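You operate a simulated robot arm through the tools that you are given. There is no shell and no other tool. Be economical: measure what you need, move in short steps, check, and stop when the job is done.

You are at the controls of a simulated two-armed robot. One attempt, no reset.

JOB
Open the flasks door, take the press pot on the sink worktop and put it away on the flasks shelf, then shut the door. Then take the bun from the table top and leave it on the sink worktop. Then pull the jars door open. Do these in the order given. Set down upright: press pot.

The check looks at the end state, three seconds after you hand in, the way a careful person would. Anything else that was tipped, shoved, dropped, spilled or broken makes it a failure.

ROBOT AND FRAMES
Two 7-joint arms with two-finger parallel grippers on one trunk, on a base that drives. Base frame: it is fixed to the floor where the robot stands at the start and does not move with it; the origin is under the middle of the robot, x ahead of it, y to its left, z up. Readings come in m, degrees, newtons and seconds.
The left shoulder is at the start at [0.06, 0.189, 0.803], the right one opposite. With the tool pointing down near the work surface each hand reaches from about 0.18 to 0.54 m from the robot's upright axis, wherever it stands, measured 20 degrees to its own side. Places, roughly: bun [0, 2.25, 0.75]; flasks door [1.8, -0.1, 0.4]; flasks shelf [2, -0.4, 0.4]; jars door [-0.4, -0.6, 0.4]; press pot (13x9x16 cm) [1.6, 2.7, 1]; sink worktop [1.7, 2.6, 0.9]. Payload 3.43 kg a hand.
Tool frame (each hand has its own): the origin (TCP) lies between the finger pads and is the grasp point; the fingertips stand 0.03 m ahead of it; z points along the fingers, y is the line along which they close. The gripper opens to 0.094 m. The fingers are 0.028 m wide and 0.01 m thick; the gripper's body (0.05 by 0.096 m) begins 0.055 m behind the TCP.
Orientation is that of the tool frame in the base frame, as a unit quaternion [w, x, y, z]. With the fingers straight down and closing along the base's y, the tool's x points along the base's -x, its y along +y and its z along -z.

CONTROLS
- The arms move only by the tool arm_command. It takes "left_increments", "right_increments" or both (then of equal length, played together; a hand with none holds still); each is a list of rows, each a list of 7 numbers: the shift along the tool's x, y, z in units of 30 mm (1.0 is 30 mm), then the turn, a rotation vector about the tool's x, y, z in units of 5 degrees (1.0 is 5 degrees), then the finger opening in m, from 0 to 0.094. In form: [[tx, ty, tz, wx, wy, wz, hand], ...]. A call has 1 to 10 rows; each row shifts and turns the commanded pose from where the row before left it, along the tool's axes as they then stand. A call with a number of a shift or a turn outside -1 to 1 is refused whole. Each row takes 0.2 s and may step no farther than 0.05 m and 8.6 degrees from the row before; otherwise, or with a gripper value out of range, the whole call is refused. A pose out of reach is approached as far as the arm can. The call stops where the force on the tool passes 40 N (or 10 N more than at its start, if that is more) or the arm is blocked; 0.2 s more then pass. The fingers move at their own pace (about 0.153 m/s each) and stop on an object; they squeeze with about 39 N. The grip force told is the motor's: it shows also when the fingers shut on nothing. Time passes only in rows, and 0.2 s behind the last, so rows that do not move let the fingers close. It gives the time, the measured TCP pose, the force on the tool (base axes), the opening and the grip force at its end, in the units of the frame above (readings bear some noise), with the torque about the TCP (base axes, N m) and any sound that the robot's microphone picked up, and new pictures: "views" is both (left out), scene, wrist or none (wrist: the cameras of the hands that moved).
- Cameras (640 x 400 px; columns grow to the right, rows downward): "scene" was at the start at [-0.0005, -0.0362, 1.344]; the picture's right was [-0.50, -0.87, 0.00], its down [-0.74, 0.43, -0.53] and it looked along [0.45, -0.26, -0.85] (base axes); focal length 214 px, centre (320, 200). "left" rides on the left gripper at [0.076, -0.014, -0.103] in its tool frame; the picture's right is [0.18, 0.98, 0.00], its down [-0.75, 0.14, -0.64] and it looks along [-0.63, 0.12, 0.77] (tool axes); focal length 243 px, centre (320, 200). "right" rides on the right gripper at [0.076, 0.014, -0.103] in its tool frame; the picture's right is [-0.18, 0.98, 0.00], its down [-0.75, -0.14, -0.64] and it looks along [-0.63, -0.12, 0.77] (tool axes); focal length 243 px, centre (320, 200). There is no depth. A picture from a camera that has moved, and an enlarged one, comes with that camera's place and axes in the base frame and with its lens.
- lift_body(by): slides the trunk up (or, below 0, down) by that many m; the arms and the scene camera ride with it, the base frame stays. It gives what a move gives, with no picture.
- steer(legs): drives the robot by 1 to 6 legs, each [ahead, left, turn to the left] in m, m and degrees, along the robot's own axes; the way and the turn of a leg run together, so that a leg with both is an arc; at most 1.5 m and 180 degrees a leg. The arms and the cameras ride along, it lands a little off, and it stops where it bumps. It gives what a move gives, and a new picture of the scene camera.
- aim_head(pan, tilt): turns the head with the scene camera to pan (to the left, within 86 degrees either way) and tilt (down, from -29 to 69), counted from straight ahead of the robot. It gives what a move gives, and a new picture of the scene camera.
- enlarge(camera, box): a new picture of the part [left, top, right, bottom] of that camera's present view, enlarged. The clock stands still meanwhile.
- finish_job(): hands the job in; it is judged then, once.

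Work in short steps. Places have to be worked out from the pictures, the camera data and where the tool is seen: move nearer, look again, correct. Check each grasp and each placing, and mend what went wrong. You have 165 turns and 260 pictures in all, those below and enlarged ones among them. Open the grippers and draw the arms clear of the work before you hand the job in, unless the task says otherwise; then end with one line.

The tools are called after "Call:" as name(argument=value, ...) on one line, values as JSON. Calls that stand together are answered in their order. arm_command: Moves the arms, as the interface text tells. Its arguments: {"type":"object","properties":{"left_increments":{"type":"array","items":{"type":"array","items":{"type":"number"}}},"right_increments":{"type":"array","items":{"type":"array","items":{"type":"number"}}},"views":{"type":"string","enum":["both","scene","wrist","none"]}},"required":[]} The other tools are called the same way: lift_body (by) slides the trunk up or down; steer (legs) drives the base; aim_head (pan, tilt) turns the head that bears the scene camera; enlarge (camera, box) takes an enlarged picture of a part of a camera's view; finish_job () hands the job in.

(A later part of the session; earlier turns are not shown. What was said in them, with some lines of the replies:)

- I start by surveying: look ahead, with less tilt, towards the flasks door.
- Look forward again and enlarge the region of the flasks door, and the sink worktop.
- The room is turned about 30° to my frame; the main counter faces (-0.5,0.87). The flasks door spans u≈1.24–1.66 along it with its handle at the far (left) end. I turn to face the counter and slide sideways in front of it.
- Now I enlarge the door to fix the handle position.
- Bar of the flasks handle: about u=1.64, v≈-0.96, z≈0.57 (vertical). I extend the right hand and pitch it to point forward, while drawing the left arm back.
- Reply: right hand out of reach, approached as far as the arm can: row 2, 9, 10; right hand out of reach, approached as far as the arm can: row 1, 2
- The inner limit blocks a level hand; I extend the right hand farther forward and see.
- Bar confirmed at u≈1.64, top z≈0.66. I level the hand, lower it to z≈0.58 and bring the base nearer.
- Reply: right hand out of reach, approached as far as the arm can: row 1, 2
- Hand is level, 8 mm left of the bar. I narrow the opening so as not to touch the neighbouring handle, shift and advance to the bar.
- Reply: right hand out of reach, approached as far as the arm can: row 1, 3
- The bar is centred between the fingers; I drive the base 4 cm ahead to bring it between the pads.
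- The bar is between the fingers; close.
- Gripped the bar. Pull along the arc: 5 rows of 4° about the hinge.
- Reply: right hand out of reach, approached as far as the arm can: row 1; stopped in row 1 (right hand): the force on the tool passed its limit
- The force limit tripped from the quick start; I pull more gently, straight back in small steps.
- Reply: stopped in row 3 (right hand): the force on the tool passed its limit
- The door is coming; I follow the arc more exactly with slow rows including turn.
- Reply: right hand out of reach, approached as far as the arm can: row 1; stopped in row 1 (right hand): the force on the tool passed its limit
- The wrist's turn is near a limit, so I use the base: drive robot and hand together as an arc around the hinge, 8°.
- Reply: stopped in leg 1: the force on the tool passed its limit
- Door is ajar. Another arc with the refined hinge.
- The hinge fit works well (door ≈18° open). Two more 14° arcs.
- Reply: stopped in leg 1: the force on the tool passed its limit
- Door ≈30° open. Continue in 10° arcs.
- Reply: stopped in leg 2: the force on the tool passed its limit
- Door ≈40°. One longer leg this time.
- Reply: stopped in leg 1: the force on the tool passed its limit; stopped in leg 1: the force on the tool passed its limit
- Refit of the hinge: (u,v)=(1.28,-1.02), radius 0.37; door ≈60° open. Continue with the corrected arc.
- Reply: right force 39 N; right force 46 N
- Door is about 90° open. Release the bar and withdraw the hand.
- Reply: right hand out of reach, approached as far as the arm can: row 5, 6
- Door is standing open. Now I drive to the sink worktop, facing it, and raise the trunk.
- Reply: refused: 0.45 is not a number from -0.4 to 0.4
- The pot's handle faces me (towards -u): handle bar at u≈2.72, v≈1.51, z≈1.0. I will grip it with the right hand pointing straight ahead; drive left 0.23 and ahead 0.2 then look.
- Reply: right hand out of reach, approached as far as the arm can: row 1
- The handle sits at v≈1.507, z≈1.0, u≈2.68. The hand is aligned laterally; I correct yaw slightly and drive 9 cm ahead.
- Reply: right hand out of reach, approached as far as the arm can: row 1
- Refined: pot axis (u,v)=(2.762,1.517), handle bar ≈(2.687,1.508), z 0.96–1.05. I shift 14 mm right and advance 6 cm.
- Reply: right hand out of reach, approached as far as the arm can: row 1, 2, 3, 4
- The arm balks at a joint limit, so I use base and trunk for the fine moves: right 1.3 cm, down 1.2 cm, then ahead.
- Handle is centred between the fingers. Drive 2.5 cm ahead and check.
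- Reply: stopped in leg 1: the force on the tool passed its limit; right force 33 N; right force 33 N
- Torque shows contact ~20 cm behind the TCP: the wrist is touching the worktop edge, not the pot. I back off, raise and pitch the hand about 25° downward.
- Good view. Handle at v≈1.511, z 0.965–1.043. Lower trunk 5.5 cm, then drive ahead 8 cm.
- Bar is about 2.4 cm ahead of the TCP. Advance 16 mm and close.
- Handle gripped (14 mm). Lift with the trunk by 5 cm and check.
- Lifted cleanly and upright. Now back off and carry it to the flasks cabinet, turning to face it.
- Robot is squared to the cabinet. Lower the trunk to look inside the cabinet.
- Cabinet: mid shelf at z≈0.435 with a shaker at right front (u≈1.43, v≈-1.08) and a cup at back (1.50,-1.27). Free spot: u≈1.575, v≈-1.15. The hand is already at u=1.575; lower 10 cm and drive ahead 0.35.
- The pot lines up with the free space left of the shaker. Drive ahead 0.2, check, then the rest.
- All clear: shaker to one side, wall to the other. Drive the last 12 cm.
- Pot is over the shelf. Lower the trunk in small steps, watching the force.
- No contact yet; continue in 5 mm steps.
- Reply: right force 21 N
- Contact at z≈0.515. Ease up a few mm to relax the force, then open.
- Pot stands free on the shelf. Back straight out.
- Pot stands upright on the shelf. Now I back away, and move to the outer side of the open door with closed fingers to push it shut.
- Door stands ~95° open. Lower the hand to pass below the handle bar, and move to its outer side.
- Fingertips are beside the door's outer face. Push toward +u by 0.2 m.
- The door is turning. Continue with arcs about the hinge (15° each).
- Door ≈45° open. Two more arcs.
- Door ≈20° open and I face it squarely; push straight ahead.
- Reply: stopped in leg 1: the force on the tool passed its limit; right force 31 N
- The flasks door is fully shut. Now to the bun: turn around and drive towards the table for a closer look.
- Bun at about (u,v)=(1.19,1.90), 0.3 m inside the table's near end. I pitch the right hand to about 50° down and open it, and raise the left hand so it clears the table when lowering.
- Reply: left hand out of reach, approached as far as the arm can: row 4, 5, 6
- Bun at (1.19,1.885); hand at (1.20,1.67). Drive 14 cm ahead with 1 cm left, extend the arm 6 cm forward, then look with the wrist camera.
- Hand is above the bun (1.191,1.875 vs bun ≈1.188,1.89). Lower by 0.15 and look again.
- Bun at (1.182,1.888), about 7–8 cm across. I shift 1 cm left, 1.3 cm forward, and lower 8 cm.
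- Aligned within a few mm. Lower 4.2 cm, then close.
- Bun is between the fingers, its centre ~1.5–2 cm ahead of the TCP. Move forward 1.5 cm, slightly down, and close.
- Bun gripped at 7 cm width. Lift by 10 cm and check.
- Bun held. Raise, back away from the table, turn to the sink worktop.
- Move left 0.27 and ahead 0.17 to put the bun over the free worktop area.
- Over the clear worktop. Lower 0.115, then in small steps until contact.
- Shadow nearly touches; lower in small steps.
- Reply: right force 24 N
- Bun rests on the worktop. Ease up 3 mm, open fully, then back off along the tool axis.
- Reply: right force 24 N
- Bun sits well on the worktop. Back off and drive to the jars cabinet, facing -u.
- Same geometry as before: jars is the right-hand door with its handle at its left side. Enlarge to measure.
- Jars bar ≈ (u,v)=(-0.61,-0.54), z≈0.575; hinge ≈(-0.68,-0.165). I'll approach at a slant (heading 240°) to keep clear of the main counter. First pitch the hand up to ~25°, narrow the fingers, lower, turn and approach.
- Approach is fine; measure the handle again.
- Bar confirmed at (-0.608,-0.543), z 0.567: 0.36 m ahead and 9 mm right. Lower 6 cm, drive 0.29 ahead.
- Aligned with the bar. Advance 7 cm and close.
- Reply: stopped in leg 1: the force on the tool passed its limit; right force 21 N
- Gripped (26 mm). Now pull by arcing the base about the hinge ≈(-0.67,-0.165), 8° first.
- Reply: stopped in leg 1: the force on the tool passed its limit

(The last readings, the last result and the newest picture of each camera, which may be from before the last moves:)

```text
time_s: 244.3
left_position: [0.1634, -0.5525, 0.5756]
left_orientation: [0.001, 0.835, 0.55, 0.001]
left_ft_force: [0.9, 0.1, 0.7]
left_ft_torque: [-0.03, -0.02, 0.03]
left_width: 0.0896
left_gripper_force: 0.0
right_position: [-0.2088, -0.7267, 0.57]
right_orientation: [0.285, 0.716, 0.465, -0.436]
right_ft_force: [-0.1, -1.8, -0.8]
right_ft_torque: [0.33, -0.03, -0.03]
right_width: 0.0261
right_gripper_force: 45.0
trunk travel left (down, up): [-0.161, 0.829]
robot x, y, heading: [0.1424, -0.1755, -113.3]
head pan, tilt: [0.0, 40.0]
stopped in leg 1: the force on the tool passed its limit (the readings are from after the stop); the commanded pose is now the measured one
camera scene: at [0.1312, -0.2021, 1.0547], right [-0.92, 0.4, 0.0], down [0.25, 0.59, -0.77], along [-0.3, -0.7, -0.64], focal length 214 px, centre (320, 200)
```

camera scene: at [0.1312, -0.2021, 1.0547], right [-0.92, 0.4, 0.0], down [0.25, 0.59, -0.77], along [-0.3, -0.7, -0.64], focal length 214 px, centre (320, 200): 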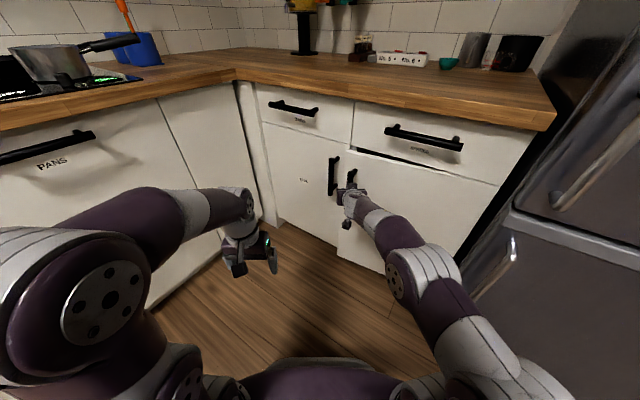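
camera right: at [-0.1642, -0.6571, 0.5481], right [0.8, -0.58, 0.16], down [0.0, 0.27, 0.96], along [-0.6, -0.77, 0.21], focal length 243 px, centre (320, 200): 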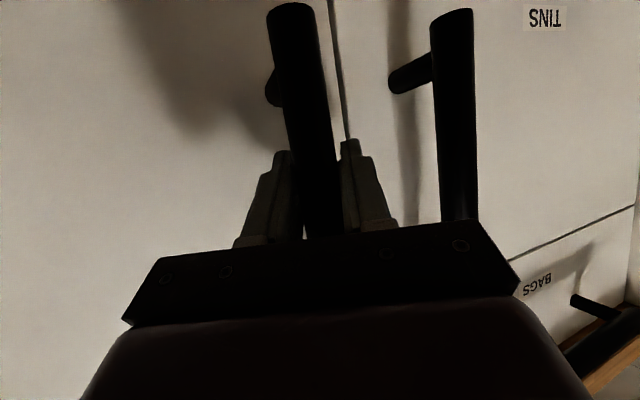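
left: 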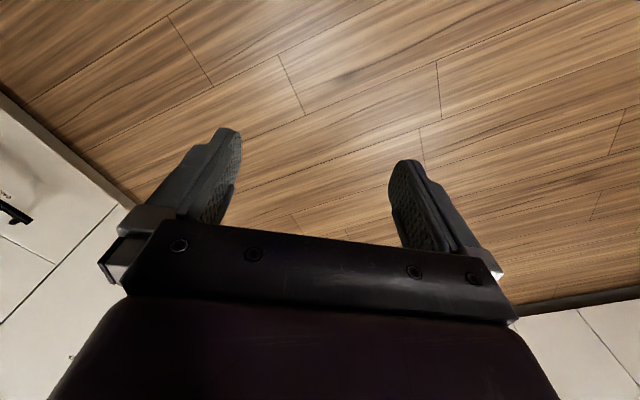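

Door moving. Continue the arcs.

Call:
steer(legs=[[-0.0817, -0.0927, 10]])

Call:
steer(legs=[[-0.0817, -0.0927, 10]])

```text
time_s: 245.6
left_position: [0.168, -0.4423, 0.5758]
left_orientation: [0.0, 0.786, 0.618, 0.0]
left_ft_force: [0.4, 0.6, -0.5]
left_ft_torque: [0.01, 0.01, -0.01]
left_width: 0.0903
left_gripper_force: 0.0
right_position: [-0.1668, -0.6766, 0.5705]
right_orientation: [0.323, 0.672, 0.525, -0.41]
right_ft_force: [1.3, -1.4, 0.0]
right_ft_torque: [0.24, 0.14, 0.08]
right_width: 0.0262
right_gripper_force: 44.8
trunk travel left (down, up): [-0.161, 0.829]
robot x, y, heading: [0.0808, -0.0778, -103.5]
head pan, tilt: [0.0, 40.0]
stopped in leg 1: the force on the tool passed its limit (the readings are from after the stop); the commanded pose is now the measured one
camera scene: at [0.0761, -0.1014, 1.0548], right [-0.97, 0.23, 0.0], down [0.15, 0.62, -0.77], along [-0.18, -0.74, -0.64], focal length 214 px, centre (320, 200)
```

scene: 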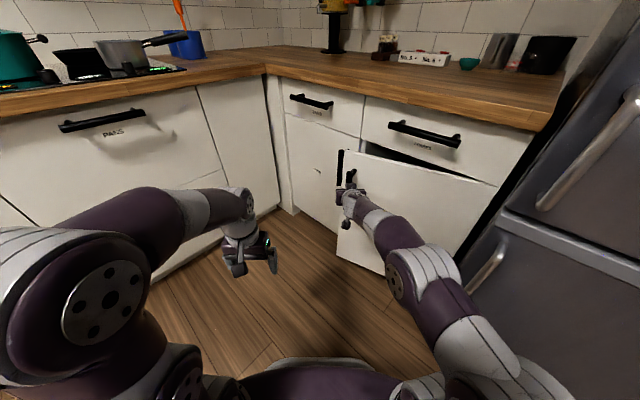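

```text
time_s: 247.0
left_position: [0.1526, -0.3262, 0.5753]
left_orientation: [0.001, 0.728, 0.686, 0.0]
left_ft_force: [-0.5, -0.7, -0.3]
left_ft_torque: [0.03, 0.0, -0.02]
left_width: 0.0901
left_gripper_force: 0.1
right_position: [-0.1315, -0.6159, 0.5689]
right_orientation: [0.361, 0.619, 0.587, -0.377]
right_ft_force: [1.2, -0.8, -1.8]
right_ft_torque: [-0.07, 0.4, 0.15]
right_width: 0.0263
right_gripper_force: 45.1
trunk travel left (down, up): [-0.161, 0.829]
robot x, y, heading: [0.0042, 0.0196, -93.0]
head pan, tilt: [0.0, 40.0]
stopped in leg 1: the force on the tool passed its limit (the readings are from after the stop); the commanded pose is now the measured one
camera scene: at [0.0018, -0.0071, 1.0547], right [-1.0, 0.06, 0.0], down [0.04, 0.64, -0.77], along [-0.05, -0.76, -0.64], focal length 214 px, centre (320, 200)
```

scene: 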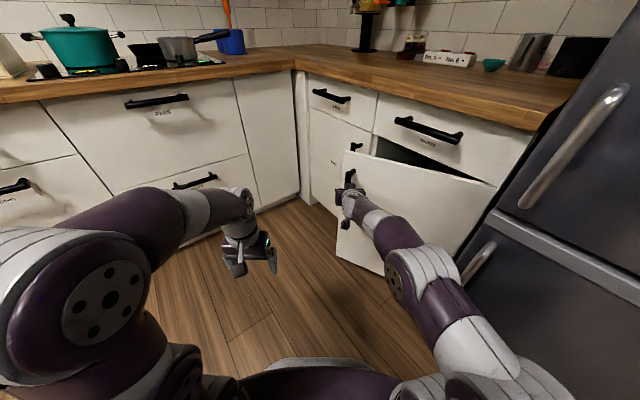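

Door ≈26° open; hinge refit (-0.651,-0.142). Two more 14° arcs.

Call:
steer(legs=[[-0.1153, -0.1207, 14]])

Call:
steer(legs=[[-0.1153, -0.1207, 14]])

```text
time_s: 248.5
left_position: [0.1042, -0.1742, 0.5751]
left_orientation: [0.0, 0.64, 0.768, 0.001]
left_ft_force: [-0.4, 0.6, -0.5]
left_ft_torque: [0.0, -0.01, 0.01]
left_width: 0.0899
left_gripper_force: 0.1
right_position: [-0.0995, -0.5239, 0.5678]
right_orientation: [0.405, 0.542, 0.658, -0.331]
right_ft_force: [27.7, -5.2, -3.4]
right_ft_torque: [-0.75, 0.4, 0.07]
right_width: 0.0261
right_gripper_force: 45.1
trunk travel left (down, up): [-0.161, 0.829]
robot x, y, heading: [-0.1259, 0.13, -79.6]
head pan, tilt: [0.0, 40.0]
camera scene: at [-0.1172, 0.0996, 1.0547], right [-0.98, -0.18, 0.0], down [-0.12, 0.63, -0.77], along [0.14, -0.75, -0.64], focal length 214 px, centre (320, 200)
```

scene: 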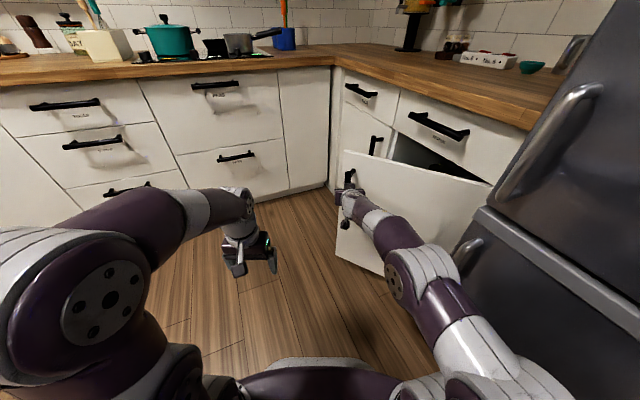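

```text
time_s: 249.9
left_position: [0.0211, -0.0365, 0.5748]
left_orientation: [0.0, 0.541, 0.841, 0.0]
left_ft_force: [-0.1, 0.4, -0.5]
left_ft_torque: [-0.01, -0.02, 0.01]
left_width: 0.0901
left_gripper_force: 0.0
right_position: [-0.0908, -0.4257, 0.5684]
right_orientation: [0.443, 0.457, 0.72, -0.277]
right_ft_force: [33.8, 1.0, -5.9]
right_ft_torque: [-0.85, 0.43, 0.02]
right_width: 0.0262
right_gripper_force: 44.8
trunk travel left (down, up): [-0.161, 0.829]
robot x, y, heading: [-0.2762, 0.197, -65.5]
head pan, tilt: [0.0, 40.0]
camera scene: at [-0.2601, 0.1738, 1.0546], right [-0.91, -0.42, 0.0], down [-0.27, 0.59, -0.76], along [0.32, -0.7, -0.64], focal length 214 px, centre (320, 200)
```

scene: 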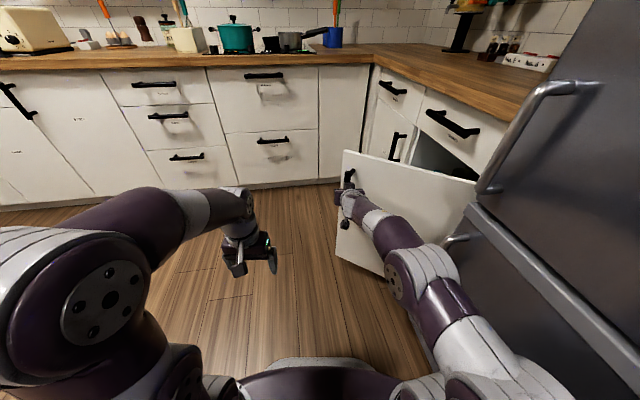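

Door ≈54° open; my elbow is near the fridge, so from here I translate the base without turning (the bar can swivel in the grip).

Call:
steer(legs=[[-0.095, 0.024, 0]])

```text
time_s: 251.1
left_position: [0.004, 0.0615, 0.5751]
left_orientation: [-0.001, 0.541, 0.841, 0.001]
left_ft_force: [0.1, -0.6, 0.0]
left_ft_torque: [0.03, 0.02, 0.03]
left_width: 0.09
left_gripper_force: 0.1
right_position: [-0.1061, -0.3286, 0.5688]
right_orientation: [0.443, 0.457, 0.72, -0.277]
right_ft_force: [36.6, 10.7, -8.9]
right_ft_torque: [-0.1, 0.2, -0.3]
right_width: 0.0262
right_gripper_force: 45.0
trunk travel left (down, up): [-0.161, 0.829]
robot x, y, heading: [-0.2894, 0.2954, -65.5]
head pan, tilt: [0.0, 40.0]
camera scene: at [-0.2777, 0.2716, 1.0546], right [-0.91, -0.42, 0.0], down [-0.27, 0.58, -0.77], along [0.32, -0.7, -0.64], focal length 214 px, centre (320, 200)
```

scene: 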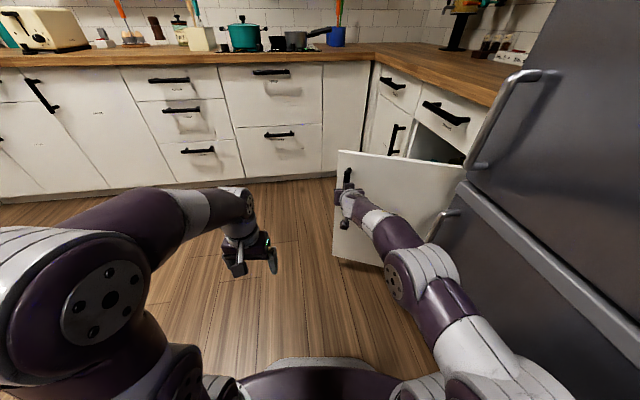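

Works; the tool is being pushed toward +u so I add a bit of left in the next step.

Call:
steer(legs=[[-0.085, 0.02, 0]])

```text
time_s: 252.2
left_position: [-0.0157, 0.1358, 0.5747]
left_orientation: [0.001, 0.543, 0.84, 0.0]
left_ft_force: [0.3, -0.3, -0.2]
left_ft_torque: [0.02, 0.01, -0.07]
left_width: 0.09
left_gripper_force: 0.0
right_position: [-0.1339, -0.255, 0.5691]
right_orientation: [0.439, 0.463, 0.716, -0.283]
right_ft_force: [-0.1, 0.0, 0.3]
right_ft_torque: [0.0, 0.08, 0.02]
right_width: 0.0261
right_gripper_force: 44.6
trunk travel left (down, up): [-0.161, 0.829]
robot x, y, heading: [-0.3088, 0.3749, -65.6]
head pan, tilt: [0.0, 40.0]
stopped in leg 1: the force on the tool passed its limit (the readings are from after the stop); the commanded pose is now the measured one
camera scene: at [-0.2973, 0.3487, 1.0547], right [-0.91, -0.41, 0.0], down [-0.26, 0.59, -0.77], along [0.32, -0.7, -0.64], focal length 214 px, centre (320, 200)
```

scene: 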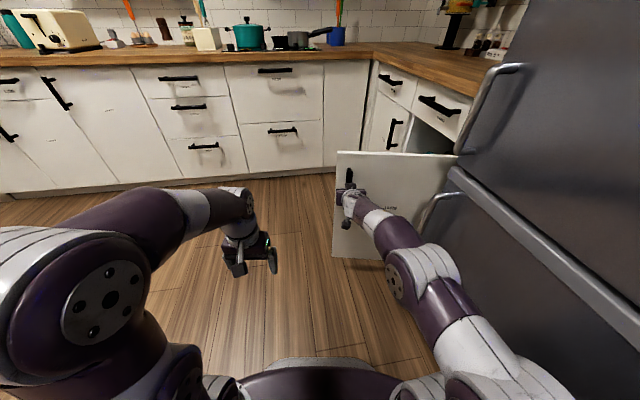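

Door ≈79° open. One more small pull back.

Call:
steer(legs=[[-0.045, 0.0, 0]])

```text
time_s: 253.1
left_position: [-0.036, 0.176, 0.5752]
left_orientation: [0.0, 0.544, 0.839, 0.001]
left_ft_force: [-0.7, -0.2, 0.5]
left_ft_torque: [0.04, 0.03, 0.01]
left_width: 0.09
left_gripper_force: 0.1
right_position: [-0.1565, -0.2152, 0.5685]
right_orientation: [0.438, 0.466, 0.714, -0.284]
right_ft_force: [-28.7, -17.5, 3.0]
right_ft_torque: [-0.03, 0.12, -0.01]
right_width: 0.0265
right_gripper_force: 45.1
trunk travel left (down, up): [-0.161, 0.829]
robot x, y, heading: [-0.3293, 0.4191, -66.1]
head pan, tilt: [0.0, 40.0]
camera scene: at [-0.3182, 0.3884, 1.0548], right [-0.91, -0.41, 0.0], down [-0.26, 0.59, -0.77], along [0.32, -0.7, -0.64], focal length 214 px, centre (320, 200)
```

scene: 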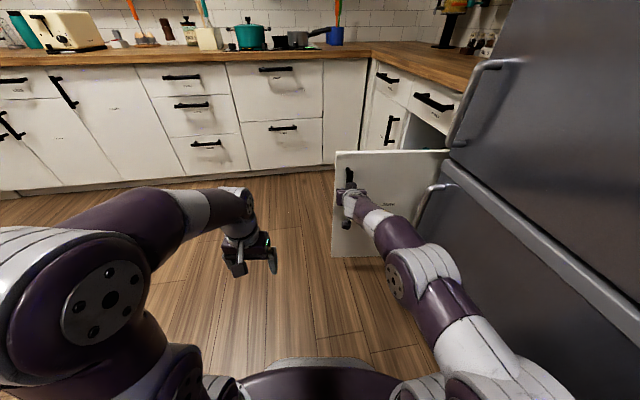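

Door ≈85° open. Release and back away.

Call:
arm_command(right_increments=[[0, 0, 0, 0, 0, 0, 0.05], [0, 0, 0, 0, 0, 0, 0.06], [0, 0, 0, 0, 0, 0, 0.06]], views="wrist")

Call:
steer(legs=[[-0.08, 0, 0], [-0.2, 0.1, 0]])

```text
time_s: 253.9
left_position: [-0.0341, 0.176, 0.5758]
left_orientation: [0.001, 0.544, 0.839, 0.0]
left_ft_force: [-0.9, -0.4, 0.3]
left_ft_torque: [-0.03, 0.02, -0.04]
left_width: 0.0898
left_gripper_force: 0.1
right_position: [-0.1553, -0.2153, 0.5692]
right_orientation: [0.438, 0.464, 0.715, -0.284]
right_ft_force: [0.4, -0.2, -0.3]
right_ft_torque: [0.02, -0.02, 0.0]
right_width: 0.06
right_gripper_force: 0.0
trunk travel left (down, up): [-0.161, 0.829]
robot x, y, heading: [-0.3295, 0.4126, -65.7]
head pan, tilt: [0.0, 40.0]
camera right: at [-0.1939, -0.0949, 0.5482], right [0.93, 0.32, 0.16], down [-0.22, 0.15, 0.96], along [0.28, -0.93, 0.21], focal length 243 px, centre (320, 200)
```

right: 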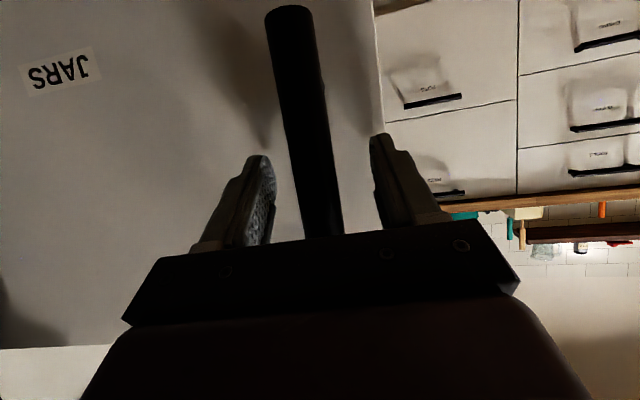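

```text
time_s: 256.3
left_position: [-0.0578, 0.4725, 0.5758]
left_orientation: [0.0, 0.543, 0.84, 0.001]
left_ft_force: [-0.1, 0.3, 0.2]
left_ft_torque: [-0.04, 0.02, 0.0]
left_width: 0.0902
left_gripper_force: 0.0
right_position: [-0.1795, 0.0829, 0.5699]
right_orientation: [0.438, 0.465, 0.715, -0.285]
right_ft_force: [-0.2, -0.2, 0.0]
right_ft_torque: [-0.03, 0.03, -0.01]
right_width: 0.0602
right_gripper_force: 0.0
trunk travel left (down, up): [-0.161, 0.829]
robot x, y, heading: [-0.3508, 0.7088, -66.0]
head pan, tilt: [0.0, 40.0]
camera scene: at [-0.3399, 0.6858, 1.0547], right [-0.91, -0.41, 0.0], down [-0.26, 0.59, -0.77], along [0.32, -0.7, -0.64], focal length 214 px, centre (320, 200)
```

scene: 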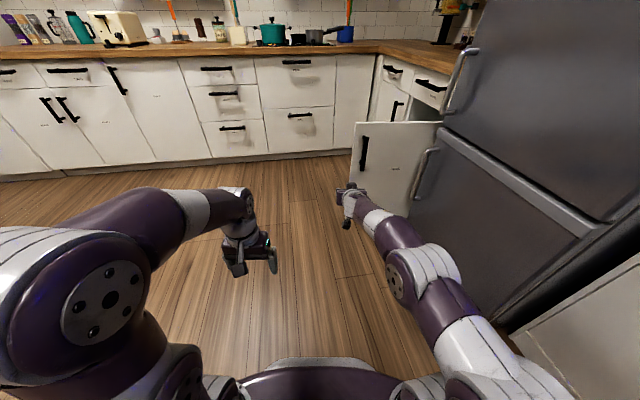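

Jars door stands open, flasks door is shut, hands empty and clear. Handing in.

Call:
finish_job()

```text
The job is handed in.
```

The job is handed in: the press pot stands upright on the flasks shelf and that door is shut, the bun is on the sink worktop, and the jars door is open about 85°. I last saw the bun sitting well when I released it, and did not look at it again before handing in.
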